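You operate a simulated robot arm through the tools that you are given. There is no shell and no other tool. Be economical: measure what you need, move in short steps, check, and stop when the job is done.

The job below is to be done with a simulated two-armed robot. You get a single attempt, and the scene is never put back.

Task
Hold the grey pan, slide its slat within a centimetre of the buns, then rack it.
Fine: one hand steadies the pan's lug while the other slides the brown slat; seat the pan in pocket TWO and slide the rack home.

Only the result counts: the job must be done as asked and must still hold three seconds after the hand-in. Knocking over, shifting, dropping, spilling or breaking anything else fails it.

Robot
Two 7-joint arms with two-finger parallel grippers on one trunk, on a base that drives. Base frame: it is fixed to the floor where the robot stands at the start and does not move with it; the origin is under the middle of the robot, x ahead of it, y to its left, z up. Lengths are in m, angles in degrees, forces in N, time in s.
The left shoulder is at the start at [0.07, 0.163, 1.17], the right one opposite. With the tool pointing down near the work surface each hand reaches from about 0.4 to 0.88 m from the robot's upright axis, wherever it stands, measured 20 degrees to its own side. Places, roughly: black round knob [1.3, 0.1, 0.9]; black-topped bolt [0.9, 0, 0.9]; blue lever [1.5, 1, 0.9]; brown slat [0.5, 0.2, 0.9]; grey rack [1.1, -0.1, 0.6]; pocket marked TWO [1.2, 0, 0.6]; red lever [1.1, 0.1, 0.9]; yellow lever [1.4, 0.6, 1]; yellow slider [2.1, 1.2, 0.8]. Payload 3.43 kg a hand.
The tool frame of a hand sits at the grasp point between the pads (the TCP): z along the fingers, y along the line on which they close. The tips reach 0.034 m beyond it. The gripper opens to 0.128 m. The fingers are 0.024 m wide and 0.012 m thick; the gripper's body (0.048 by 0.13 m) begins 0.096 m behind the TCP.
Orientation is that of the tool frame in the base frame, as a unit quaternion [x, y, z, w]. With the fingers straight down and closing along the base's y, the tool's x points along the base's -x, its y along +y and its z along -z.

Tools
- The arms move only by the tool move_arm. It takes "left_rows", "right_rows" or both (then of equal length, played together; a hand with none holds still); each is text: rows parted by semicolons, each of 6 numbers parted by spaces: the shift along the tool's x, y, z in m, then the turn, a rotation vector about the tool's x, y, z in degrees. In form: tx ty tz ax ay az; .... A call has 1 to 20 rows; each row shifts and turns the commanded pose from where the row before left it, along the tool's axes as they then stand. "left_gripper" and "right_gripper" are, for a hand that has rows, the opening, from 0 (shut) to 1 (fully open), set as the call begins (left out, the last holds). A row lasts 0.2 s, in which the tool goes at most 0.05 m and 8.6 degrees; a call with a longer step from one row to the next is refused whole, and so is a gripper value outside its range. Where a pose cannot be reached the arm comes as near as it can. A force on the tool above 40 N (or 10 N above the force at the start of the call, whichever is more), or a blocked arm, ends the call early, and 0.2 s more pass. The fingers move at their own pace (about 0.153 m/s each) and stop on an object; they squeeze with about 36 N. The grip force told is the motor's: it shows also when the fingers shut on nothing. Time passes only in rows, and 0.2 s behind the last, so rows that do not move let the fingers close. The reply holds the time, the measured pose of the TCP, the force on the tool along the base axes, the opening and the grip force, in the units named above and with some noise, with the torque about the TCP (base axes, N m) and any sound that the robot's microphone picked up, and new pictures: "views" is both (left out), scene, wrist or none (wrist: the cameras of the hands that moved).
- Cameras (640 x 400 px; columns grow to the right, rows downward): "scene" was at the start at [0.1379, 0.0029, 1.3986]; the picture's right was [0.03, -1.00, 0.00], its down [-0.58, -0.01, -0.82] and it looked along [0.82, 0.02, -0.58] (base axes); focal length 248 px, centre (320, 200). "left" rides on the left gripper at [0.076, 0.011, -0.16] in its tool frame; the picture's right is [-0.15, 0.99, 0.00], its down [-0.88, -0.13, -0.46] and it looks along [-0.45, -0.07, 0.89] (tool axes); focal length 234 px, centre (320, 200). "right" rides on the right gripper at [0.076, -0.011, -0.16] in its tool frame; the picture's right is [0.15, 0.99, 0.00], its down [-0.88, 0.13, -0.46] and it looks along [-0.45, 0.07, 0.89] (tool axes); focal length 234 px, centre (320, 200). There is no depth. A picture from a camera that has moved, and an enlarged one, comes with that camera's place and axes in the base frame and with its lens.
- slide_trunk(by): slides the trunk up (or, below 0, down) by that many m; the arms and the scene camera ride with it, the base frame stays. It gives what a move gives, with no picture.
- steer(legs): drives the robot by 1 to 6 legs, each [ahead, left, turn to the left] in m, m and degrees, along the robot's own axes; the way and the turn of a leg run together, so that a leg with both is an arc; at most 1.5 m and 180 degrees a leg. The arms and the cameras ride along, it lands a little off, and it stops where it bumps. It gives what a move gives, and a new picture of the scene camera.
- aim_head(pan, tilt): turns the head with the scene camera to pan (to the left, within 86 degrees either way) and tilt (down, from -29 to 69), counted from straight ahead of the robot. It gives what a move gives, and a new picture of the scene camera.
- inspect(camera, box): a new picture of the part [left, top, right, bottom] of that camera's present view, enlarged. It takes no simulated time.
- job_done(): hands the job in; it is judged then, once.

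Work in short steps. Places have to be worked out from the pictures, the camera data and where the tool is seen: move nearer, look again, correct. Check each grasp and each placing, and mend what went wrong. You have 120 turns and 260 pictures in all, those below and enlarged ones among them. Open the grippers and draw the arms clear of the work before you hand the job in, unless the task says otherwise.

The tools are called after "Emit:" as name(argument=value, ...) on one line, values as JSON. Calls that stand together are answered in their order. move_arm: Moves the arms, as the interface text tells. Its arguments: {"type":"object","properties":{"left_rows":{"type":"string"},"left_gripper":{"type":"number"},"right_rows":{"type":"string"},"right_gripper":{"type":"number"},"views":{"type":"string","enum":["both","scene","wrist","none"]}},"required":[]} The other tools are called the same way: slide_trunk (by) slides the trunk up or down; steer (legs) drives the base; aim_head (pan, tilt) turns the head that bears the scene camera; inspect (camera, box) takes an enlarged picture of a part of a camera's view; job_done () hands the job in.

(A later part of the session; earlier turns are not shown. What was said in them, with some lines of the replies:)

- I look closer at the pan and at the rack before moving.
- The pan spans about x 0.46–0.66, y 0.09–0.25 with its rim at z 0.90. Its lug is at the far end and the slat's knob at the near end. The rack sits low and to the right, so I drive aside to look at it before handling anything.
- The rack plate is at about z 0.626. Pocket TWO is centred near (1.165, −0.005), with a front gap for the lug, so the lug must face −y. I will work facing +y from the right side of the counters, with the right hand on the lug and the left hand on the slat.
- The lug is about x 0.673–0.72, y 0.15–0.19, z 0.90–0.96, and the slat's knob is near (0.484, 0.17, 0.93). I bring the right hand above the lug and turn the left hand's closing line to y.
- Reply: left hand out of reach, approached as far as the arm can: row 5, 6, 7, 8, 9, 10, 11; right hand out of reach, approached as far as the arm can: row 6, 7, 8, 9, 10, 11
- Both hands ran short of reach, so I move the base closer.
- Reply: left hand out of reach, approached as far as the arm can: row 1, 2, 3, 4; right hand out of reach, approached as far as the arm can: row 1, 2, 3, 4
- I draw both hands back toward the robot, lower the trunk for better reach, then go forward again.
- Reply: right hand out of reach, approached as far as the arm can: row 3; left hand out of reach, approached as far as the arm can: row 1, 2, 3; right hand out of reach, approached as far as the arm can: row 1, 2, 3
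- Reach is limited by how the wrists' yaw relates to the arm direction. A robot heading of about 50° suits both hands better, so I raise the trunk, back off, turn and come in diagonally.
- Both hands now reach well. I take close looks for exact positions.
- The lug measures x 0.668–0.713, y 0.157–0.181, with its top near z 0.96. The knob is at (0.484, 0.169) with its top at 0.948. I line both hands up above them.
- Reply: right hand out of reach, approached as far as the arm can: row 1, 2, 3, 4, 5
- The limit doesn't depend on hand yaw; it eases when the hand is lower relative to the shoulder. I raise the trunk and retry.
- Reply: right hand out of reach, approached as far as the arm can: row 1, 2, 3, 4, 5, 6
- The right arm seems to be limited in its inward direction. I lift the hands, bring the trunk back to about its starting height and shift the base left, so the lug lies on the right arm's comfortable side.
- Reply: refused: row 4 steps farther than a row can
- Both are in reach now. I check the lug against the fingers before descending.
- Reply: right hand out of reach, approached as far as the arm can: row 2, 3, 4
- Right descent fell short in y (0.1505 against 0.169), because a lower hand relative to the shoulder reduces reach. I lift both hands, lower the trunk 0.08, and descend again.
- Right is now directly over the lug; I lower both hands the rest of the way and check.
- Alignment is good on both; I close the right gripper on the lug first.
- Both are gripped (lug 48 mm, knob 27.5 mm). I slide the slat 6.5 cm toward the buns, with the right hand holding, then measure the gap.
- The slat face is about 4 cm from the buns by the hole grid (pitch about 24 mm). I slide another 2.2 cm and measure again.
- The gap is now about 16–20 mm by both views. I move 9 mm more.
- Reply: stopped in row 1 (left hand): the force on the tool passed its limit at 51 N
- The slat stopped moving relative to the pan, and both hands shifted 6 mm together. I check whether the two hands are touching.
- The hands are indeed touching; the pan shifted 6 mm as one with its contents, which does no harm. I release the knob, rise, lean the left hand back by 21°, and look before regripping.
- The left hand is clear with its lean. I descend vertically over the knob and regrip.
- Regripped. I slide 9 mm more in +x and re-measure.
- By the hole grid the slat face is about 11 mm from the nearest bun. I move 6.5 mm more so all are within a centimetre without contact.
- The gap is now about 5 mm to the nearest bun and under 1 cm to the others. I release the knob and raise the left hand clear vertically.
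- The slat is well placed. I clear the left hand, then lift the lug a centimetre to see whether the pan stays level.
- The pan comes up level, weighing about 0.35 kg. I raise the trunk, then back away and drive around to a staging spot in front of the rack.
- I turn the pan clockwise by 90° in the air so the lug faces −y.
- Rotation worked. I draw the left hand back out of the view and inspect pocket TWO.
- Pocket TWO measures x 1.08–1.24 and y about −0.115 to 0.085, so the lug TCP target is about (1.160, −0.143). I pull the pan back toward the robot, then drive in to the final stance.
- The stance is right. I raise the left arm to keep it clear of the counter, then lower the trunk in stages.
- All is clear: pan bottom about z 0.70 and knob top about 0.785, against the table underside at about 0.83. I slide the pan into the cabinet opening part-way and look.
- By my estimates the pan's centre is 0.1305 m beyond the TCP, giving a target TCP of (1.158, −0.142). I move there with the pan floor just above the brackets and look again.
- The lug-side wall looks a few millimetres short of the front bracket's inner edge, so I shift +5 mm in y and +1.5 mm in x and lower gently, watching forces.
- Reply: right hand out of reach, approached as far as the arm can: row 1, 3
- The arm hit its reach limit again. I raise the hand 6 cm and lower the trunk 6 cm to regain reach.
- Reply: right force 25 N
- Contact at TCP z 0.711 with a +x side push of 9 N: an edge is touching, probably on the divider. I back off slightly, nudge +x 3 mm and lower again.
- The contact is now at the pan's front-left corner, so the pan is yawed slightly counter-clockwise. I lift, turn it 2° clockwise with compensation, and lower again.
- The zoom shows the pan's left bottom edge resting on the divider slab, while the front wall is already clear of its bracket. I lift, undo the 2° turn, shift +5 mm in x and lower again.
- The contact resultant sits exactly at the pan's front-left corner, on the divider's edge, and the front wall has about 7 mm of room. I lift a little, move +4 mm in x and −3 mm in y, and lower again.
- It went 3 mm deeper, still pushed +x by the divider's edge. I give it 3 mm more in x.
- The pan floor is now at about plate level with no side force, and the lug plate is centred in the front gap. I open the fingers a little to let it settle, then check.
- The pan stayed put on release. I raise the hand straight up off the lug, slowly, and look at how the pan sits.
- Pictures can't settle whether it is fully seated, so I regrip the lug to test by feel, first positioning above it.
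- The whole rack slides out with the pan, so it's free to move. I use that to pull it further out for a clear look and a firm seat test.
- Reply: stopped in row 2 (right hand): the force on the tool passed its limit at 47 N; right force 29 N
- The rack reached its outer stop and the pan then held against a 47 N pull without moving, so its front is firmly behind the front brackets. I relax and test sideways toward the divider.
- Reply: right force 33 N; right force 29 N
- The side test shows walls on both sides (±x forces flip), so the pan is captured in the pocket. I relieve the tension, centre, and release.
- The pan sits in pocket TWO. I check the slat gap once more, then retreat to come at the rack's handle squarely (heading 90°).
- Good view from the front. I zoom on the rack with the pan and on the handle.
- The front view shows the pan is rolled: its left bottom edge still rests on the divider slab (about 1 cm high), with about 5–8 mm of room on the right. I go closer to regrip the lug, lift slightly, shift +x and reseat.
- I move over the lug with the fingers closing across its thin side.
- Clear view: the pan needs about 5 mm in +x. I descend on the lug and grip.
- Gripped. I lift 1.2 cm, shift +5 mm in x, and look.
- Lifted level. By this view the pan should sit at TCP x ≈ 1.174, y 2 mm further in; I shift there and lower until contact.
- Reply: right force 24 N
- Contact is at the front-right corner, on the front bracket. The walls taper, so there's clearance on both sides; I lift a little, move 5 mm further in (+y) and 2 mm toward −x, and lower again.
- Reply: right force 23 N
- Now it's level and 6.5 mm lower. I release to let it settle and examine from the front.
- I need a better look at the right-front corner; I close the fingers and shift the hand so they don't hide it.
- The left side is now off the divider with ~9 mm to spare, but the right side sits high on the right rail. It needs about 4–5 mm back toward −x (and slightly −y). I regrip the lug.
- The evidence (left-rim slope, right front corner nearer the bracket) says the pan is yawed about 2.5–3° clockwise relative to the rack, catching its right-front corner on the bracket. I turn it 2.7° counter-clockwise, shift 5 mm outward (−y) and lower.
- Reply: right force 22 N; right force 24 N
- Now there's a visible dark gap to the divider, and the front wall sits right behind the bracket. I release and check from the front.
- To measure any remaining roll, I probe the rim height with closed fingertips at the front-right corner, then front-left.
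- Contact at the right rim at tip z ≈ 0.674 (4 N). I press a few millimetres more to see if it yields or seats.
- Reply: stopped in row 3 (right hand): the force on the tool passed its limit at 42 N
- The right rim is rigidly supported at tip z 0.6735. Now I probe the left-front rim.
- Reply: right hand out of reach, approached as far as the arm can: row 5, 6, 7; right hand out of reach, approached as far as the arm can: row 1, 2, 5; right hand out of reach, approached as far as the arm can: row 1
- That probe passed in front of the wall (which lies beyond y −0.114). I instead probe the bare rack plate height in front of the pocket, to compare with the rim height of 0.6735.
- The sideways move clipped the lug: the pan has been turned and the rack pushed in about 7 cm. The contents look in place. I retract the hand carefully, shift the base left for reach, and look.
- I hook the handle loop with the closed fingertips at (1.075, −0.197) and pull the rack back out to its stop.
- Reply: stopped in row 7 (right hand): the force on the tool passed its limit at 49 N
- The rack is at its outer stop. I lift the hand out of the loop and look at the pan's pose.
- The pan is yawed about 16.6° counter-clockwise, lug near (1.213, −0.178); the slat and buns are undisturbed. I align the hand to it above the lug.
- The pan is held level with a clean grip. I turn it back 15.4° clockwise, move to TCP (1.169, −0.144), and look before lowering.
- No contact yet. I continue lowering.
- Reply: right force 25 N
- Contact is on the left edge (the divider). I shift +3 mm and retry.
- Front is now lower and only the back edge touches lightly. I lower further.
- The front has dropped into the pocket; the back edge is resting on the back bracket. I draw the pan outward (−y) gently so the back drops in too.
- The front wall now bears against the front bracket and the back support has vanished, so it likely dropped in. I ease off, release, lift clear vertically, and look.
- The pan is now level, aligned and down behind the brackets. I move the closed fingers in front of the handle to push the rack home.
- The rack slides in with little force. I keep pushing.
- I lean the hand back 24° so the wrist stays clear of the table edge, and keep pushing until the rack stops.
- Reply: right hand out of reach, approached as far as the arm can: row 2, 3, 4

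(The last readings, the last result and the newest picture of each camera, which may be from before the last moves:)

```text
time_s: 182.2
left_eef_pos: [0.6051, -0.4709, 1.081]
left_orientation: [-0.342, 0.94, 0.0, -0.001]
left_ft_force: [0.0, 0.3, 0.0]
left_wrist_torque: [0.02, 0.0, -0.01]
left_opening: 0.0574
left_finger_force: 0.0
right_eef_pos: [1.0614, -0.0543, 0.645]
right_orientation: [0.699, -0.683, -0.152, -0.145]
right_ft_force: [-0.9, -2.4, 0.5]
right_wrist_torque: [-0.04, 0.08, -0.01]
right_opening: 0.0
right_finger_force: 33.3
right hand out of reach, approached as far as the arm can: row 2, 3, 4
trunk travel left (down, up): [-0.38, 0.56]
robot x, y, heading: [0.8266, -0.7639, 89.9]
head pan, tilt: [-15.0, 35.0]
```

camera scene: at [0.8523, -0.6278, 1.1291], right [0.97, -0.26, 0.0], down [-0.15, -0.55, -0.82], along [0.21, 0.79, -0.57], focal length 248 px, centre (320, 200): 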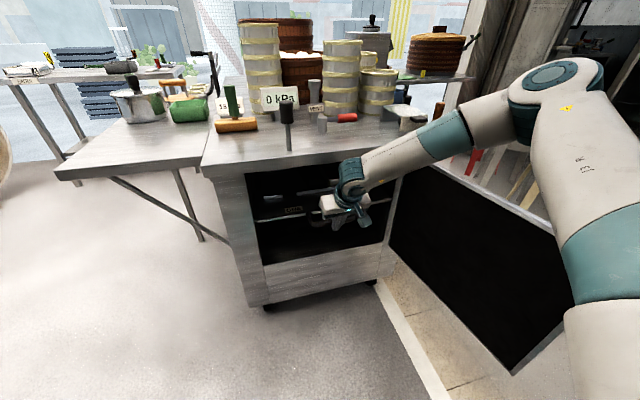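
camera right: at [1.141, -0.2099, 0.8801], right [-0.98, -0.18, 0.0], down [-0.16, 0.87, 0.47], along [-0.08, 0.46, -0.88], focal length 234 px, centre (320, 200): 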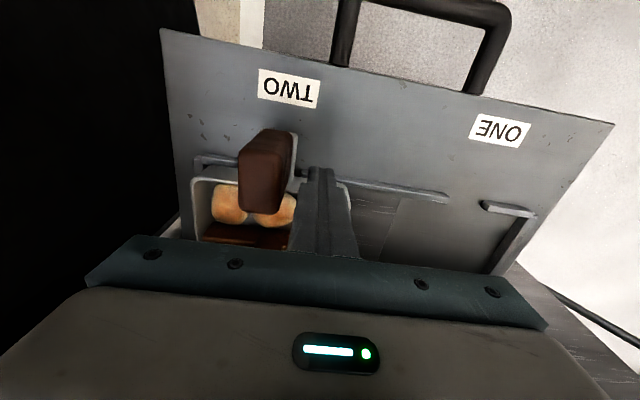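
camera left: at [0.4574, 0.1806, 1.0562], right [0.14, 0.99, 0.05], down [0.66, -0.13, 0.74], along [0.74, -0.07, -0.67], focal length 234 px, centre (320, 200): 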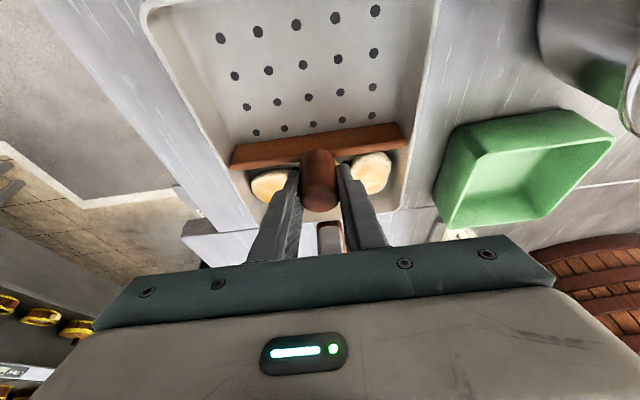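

Still no stop and the arm is at reach; I re-level the fingertips slightly and drive the base forward 8 cm so the arm can continue.

Emit:
move_arm(right_rows="0.0365 0 -0.0163 0 0 0;0.0365 0.004 -0.0163 0 0 0;-0.002 0.004 0.012 0 0 0", views="none")

Emit:
steer(legs=[[0.08, 0, 0]])

Emit:
inspect(camera="scene", box=[240, 160, 430, 290])

```text
time_s: 183.0
left_eef_pos: [0.605, -0.4719, 1.0808]
left_orientation: [-0.342, 0.94, 0.0, -0.001]
left_ft_force: [0.5, -0.1, -0.6]
left_wrist_torque: [0.0, 0.01, 0.03]
left_opening: 0.0576
left_finger_force: 0.0
right_eef_pos: [1.0553, -0.1271, 0.6315]
right_orientation: [0.699, -0.684, -0.15, -0.144]
right_ft_force: [0.0, 0.0, 0.1]
right_wrist_torque: [0.01, 0.02, 0.0]
right_opening: 0.0
right_finger_force: 32.1
trunk travel left (down, up): [-0.38, 0.56]
robot x, y, heading: [0.8284, -0.764, 89.9]
head pan, tilt: [-15.0, 35.0]
```

```text
time_s: 184.1
left_eef_pos: [0.6053, -0.3897, 1.0794]
left_orientation: [-0.342, 0.94, 0.0, -0.002]
left_ft_force: [0.3, 0.0, 0.0]
left_wrist_torque: [-0.02, 0.0, 0.02]
left_opening: 0.0576
left_finger_force: 0.0
right_eef_pos: [1.0557, -0.047, 0.6319]
right_orientation: [0.7, -0.684, -0.149, -0.145]
right_ft_force: [0.2, -0.2, -0.2]
right_wrist_torque: [-0.02, 0.01, 0.0]
right_opening: 0.0
right_finger_force: 33.1
trunk travel left (down, up): [-0.38, 0.56]
robot x, y, heading: [0.8308, -0.6809, 89.9]
head pan, tilt: [-15.0, 35.0]
camera scene: at [0.8522, -0.5464, 1.1289], right [0.97, -0.26, 0.0], down [-0.15, -0.56, -0.82], along [0.21, 0.79, -0.57], focal length 248 px, centre (320, 200)
```

scene: 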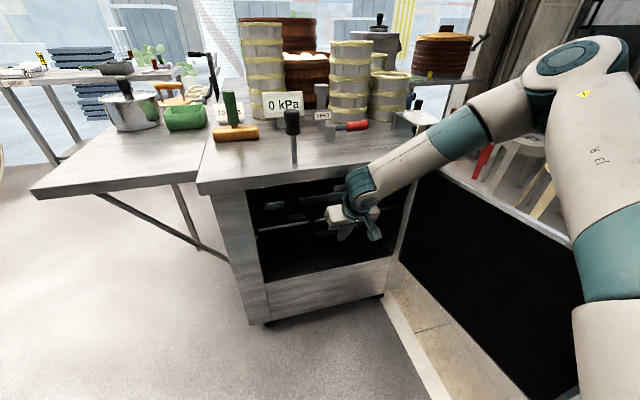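

```text
3.08 times, centred on (335, 225) of scene
camera zoom: at [0.8522, -0.5464, 1.1289], right [0.97, -0.26, 0.0], down [-0.15, -0.56, -0.82], along [0.21, 0.79, -0.57], focal length 762 px, centre (274, 123)
```

zoom: 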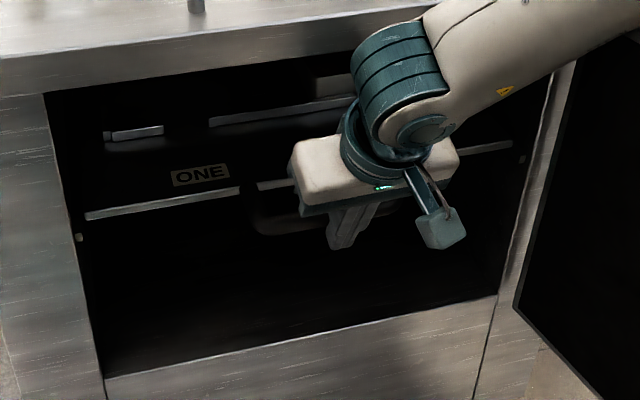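

I lean further (to 40°) and push on until it stops.

Emit:
move_arm(right_rows="0 0 0 0 -8 0;0 0 0 0 -8 0;-0.0092 0 0.0077 0 0 0;-0.0092 0 0.0077 0 0 0;-0.0092 0 0.0077 0 0 0;-0.0092 0 0.0077 0 0 0;-0.0092 0 0.0077 0 0 0", views="none")

Emit:
inspect(camera="scene", box=[240, 160, 430, 290])

```text
time_s: 185.7
left_eef_pos: [0.6043, -0.3896, 1.0803]
left_orientation: [-0.34, 0.941, 0.0, -0.002]
left_ft_force: [-0.4, 0.9, -0.7]
left_wrist_torque: [-0.08, 0.0, 0.01]
left_opening: 0.0577
left_finger_force: 0.2
right_eef_pos: [1.0545, 0.0051, 0.6267]
right_orientation: [0.673, -0.66, -0.24, -0.232]
right_ft_force: [0.8, -0.1, -0.1]
right_wrist_torque: [-0.01, 0.01, 0.02]
right_opening: 0.0002
right_finger_force: 33.0
trunk travel left (down, up): [-0.38, 0.56]
robot x, y, heading: [0.8275, -0.6855, 89.9]
head pan, tilt: [-15.0, 35.0]
stopped in row 7 (right hand): the force on the tool passed its limit at 78 N (the readings are from after the stop); the commanded pose is now the measured one
```

```text
3.08 times, centred on (335, 225) of scene
camera zoom: at [0.8525, -0.5464, 1.1287], right [0.97, -0.26, 0.0], down [-0.15, -0.56, -0.82], along [0.21, 0.79, -0.58], focal length 762 px, centre (274, 123)
5 turns are left
```

zoom: 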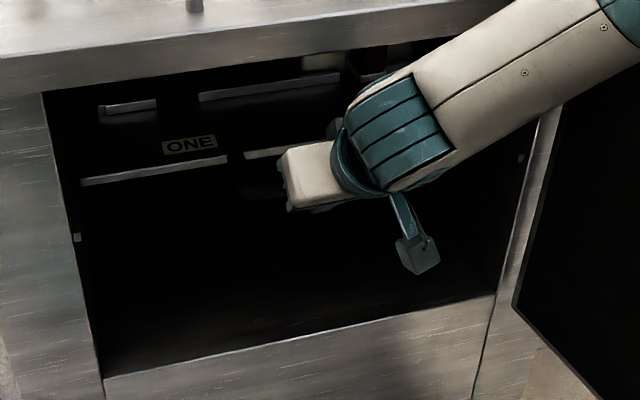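

It stopped sharply, which reads as the rack reaching its end stop. I draw the hand straight back out and check.

Emit:
move_arm(right_rows="0.03 0 -0.025 0 0 0;0.03 0 -0.025 0 0 0;0.03 0 -0.025 0 0 0;0.03 0 -0.025 0 0 0;0.03 0 -0.025 0 0 0;0.03 0 -0.025 0 0 0", right_gripper=0, views="none")

Emit:
inspect(camera="scene", box=[250, 150, 430, 270])

```text
time_s: 187.1
left_eef_pos: [0.6048, -0.391, 1.0812]
left_orientation: [-0.342, 0.94, 0.001, -0.001]
left_ft_force: [-0.7, 0.9, 0.1]
left_wrist_torque: [0.0, 0.02, 0.02]
left_opening: 0.0578
left_finger_force: 0.2
right_eef_pos: [1.0577, -0.1702, 0.6143]
right_orientation: [0.674, -0.659, -0.241, -0.232]
right_ft_force: [0.2, 0.6, -0.4]
right_wrist_torque: [0.03, 0.01, -0.01]
right_opening: 0.0
right_finger_force: 32.2
right hand out of reach, approached as far as the arm can: row 5, 6
trunk travel left (down, up): [-0.38, 0.56]
robot x, y, heading: [0.8317, -0.6864, 89.8]
head pan, tilt: [-15.0, 35.0]
```

```text
3.33 times, centred on (340, 210) of scene
camera zoom: at [0.8527, -0.548, 1.1291], right [0.97, -0.26, 0.0], down [-0.15, -0.55, -0.82], along [0.21, 0.79, -0.57], focal length 826 px, centre (253, 167)
4 turns are left
```

zoom: 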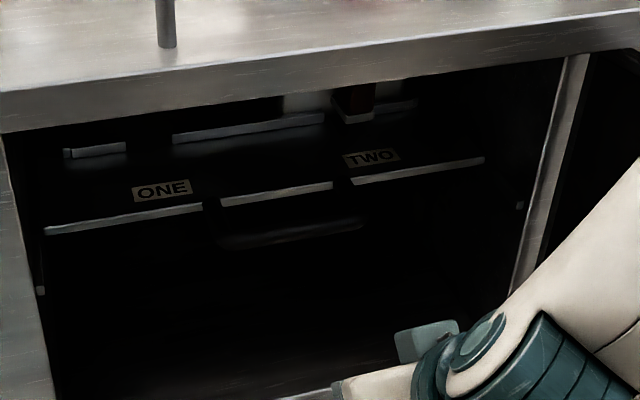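

The rack is fully in: its handle is inside the cabinet and the pan is in pocket TWO. I open the grippers and back the robot clear.

Emit:
move_arm(right_rows="0 0 0 0 0 0;0 0 0 0 0 0", left_rows="0 0 0 0 0 0;0 0 0 0 0 0", right_gripper=0.6, left_gripper=0.6, views="none")

Emit:
steer(legs=[[-0.3, 0, 0]])

Emit:
inspect(camera="scene", box=[230, 120, 430, 250])

```text
time_s: 187.7
left_eef_pos: [0.6052, -0.3914, 1.0816]
left_orientation: [-0.341, 0.94, 0.001, -0.001]
left_ft_force: [0.3, -0.6, 1.4]
left_wrist_torque: [0.01, -0.01, 0.04]
left_opening: 0.0768
left_finger_force: 0.0
right_eef_pos: [1.0577, -0.1706, 0.6144]
right_orientation: [0.674, -0.659, -0.24, -0.233]
right_ft_force: [-0.6, 0.2, 0.0]
right_wrist_torque: [-0.03, 0.04, 0.01]
right_opening: 0.0769
right_finger_force: 0.0
trunk travel left (down, up): [-0.38, 0.56]
robot x, y, heading: [0.8285, -0.6841, 90.1]
head pan, tilt: [-15.0, 35.0]
```

```text
time_s: 189.7
left_eef_pos: [0.6038, -0.687, 1.0816]
left_orientation: [-0.341, 0.94, 0.0, -0.001]
left_ft_force: [-0.1, -0.3, 0.1]
left_wrist_torque: [0.02, 0.0, -0.01]
left_opening: 0.0768
left_finger_force: 0.0
right_eef_pos: [1.0567, -0.4656, 0.6151]
right_orientation: [0.674, -0.658, -0.241, -0.232]
right_ft_force: [0.4, 0.2, 0.3]
right_wrist_torque: [-0.02, 0.02, 0.0]
right_opening: 0.0767
right_finger_force: 0.0
trunk travel left (down, up): [-0.38, 0.56]
robot x, y, heading: [0.8276, -0.9807, 90.0]
head pan, tilt: [-15.0, 35.0]
camera scene: at [0.852, -0.8446, 1.1292], right [0.97, -0.26, 0.0], down [-0.15, -0.55, -0.82], along [0.21, 0.79, -0.57], focal length 248 px, centre (320, 200)
```

scene: 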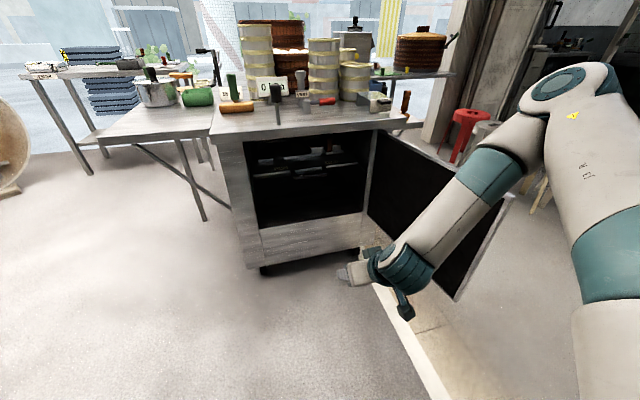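

```text
3.08 times, centred on (330, 185) of scene
camera zoom: at [0.852, -0.8446, 1.1292], right [0.97, -0.26, 0.0], down [-0.15, -0.55, -0.82], along [0.21, 0.79, -0.57], focal length 762 px, centre (289, 246)
3 turns are left
```

zoom: 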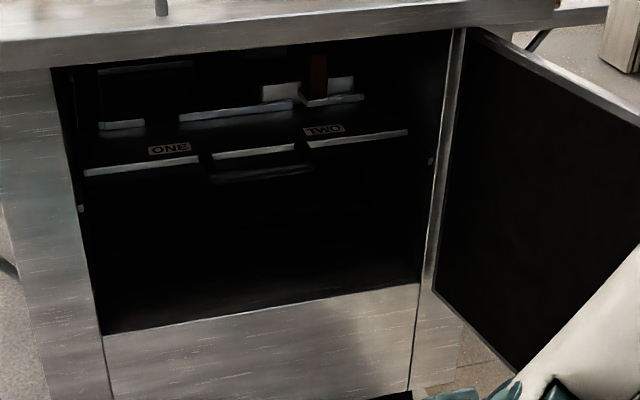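

The pan shows level behind the pocket TWO brackets, the rack is home, and both hands are open and clear. I hand in.

Emit:
job_done()

```text
The job is handed in.
```

I handed the job in: the slat is close to the buns, the pan is in pocket TWO, and the rack is pushed in until it stopped. The slat gap and the rack's home position are my own readings.

- **Slat gap:** roughly 4–9 mm, read from camera pictures against the hole grid, so it could be off by a few millimetres.
- **Rack home:** I took it as home when the push stopped sharply at 78 N with the handle inside the cabinet. I didn't push again to rule out the hand touching the table.
- **Knocked pan:** while I was checking the fit, the hand clipped the lug, turning the pan about 17° and pushing the rack in about 7 cm. I pulled the rack back out, regripped the pan and reseated it. The buns and slat looked undisturbed, and nothing else was knocked over.
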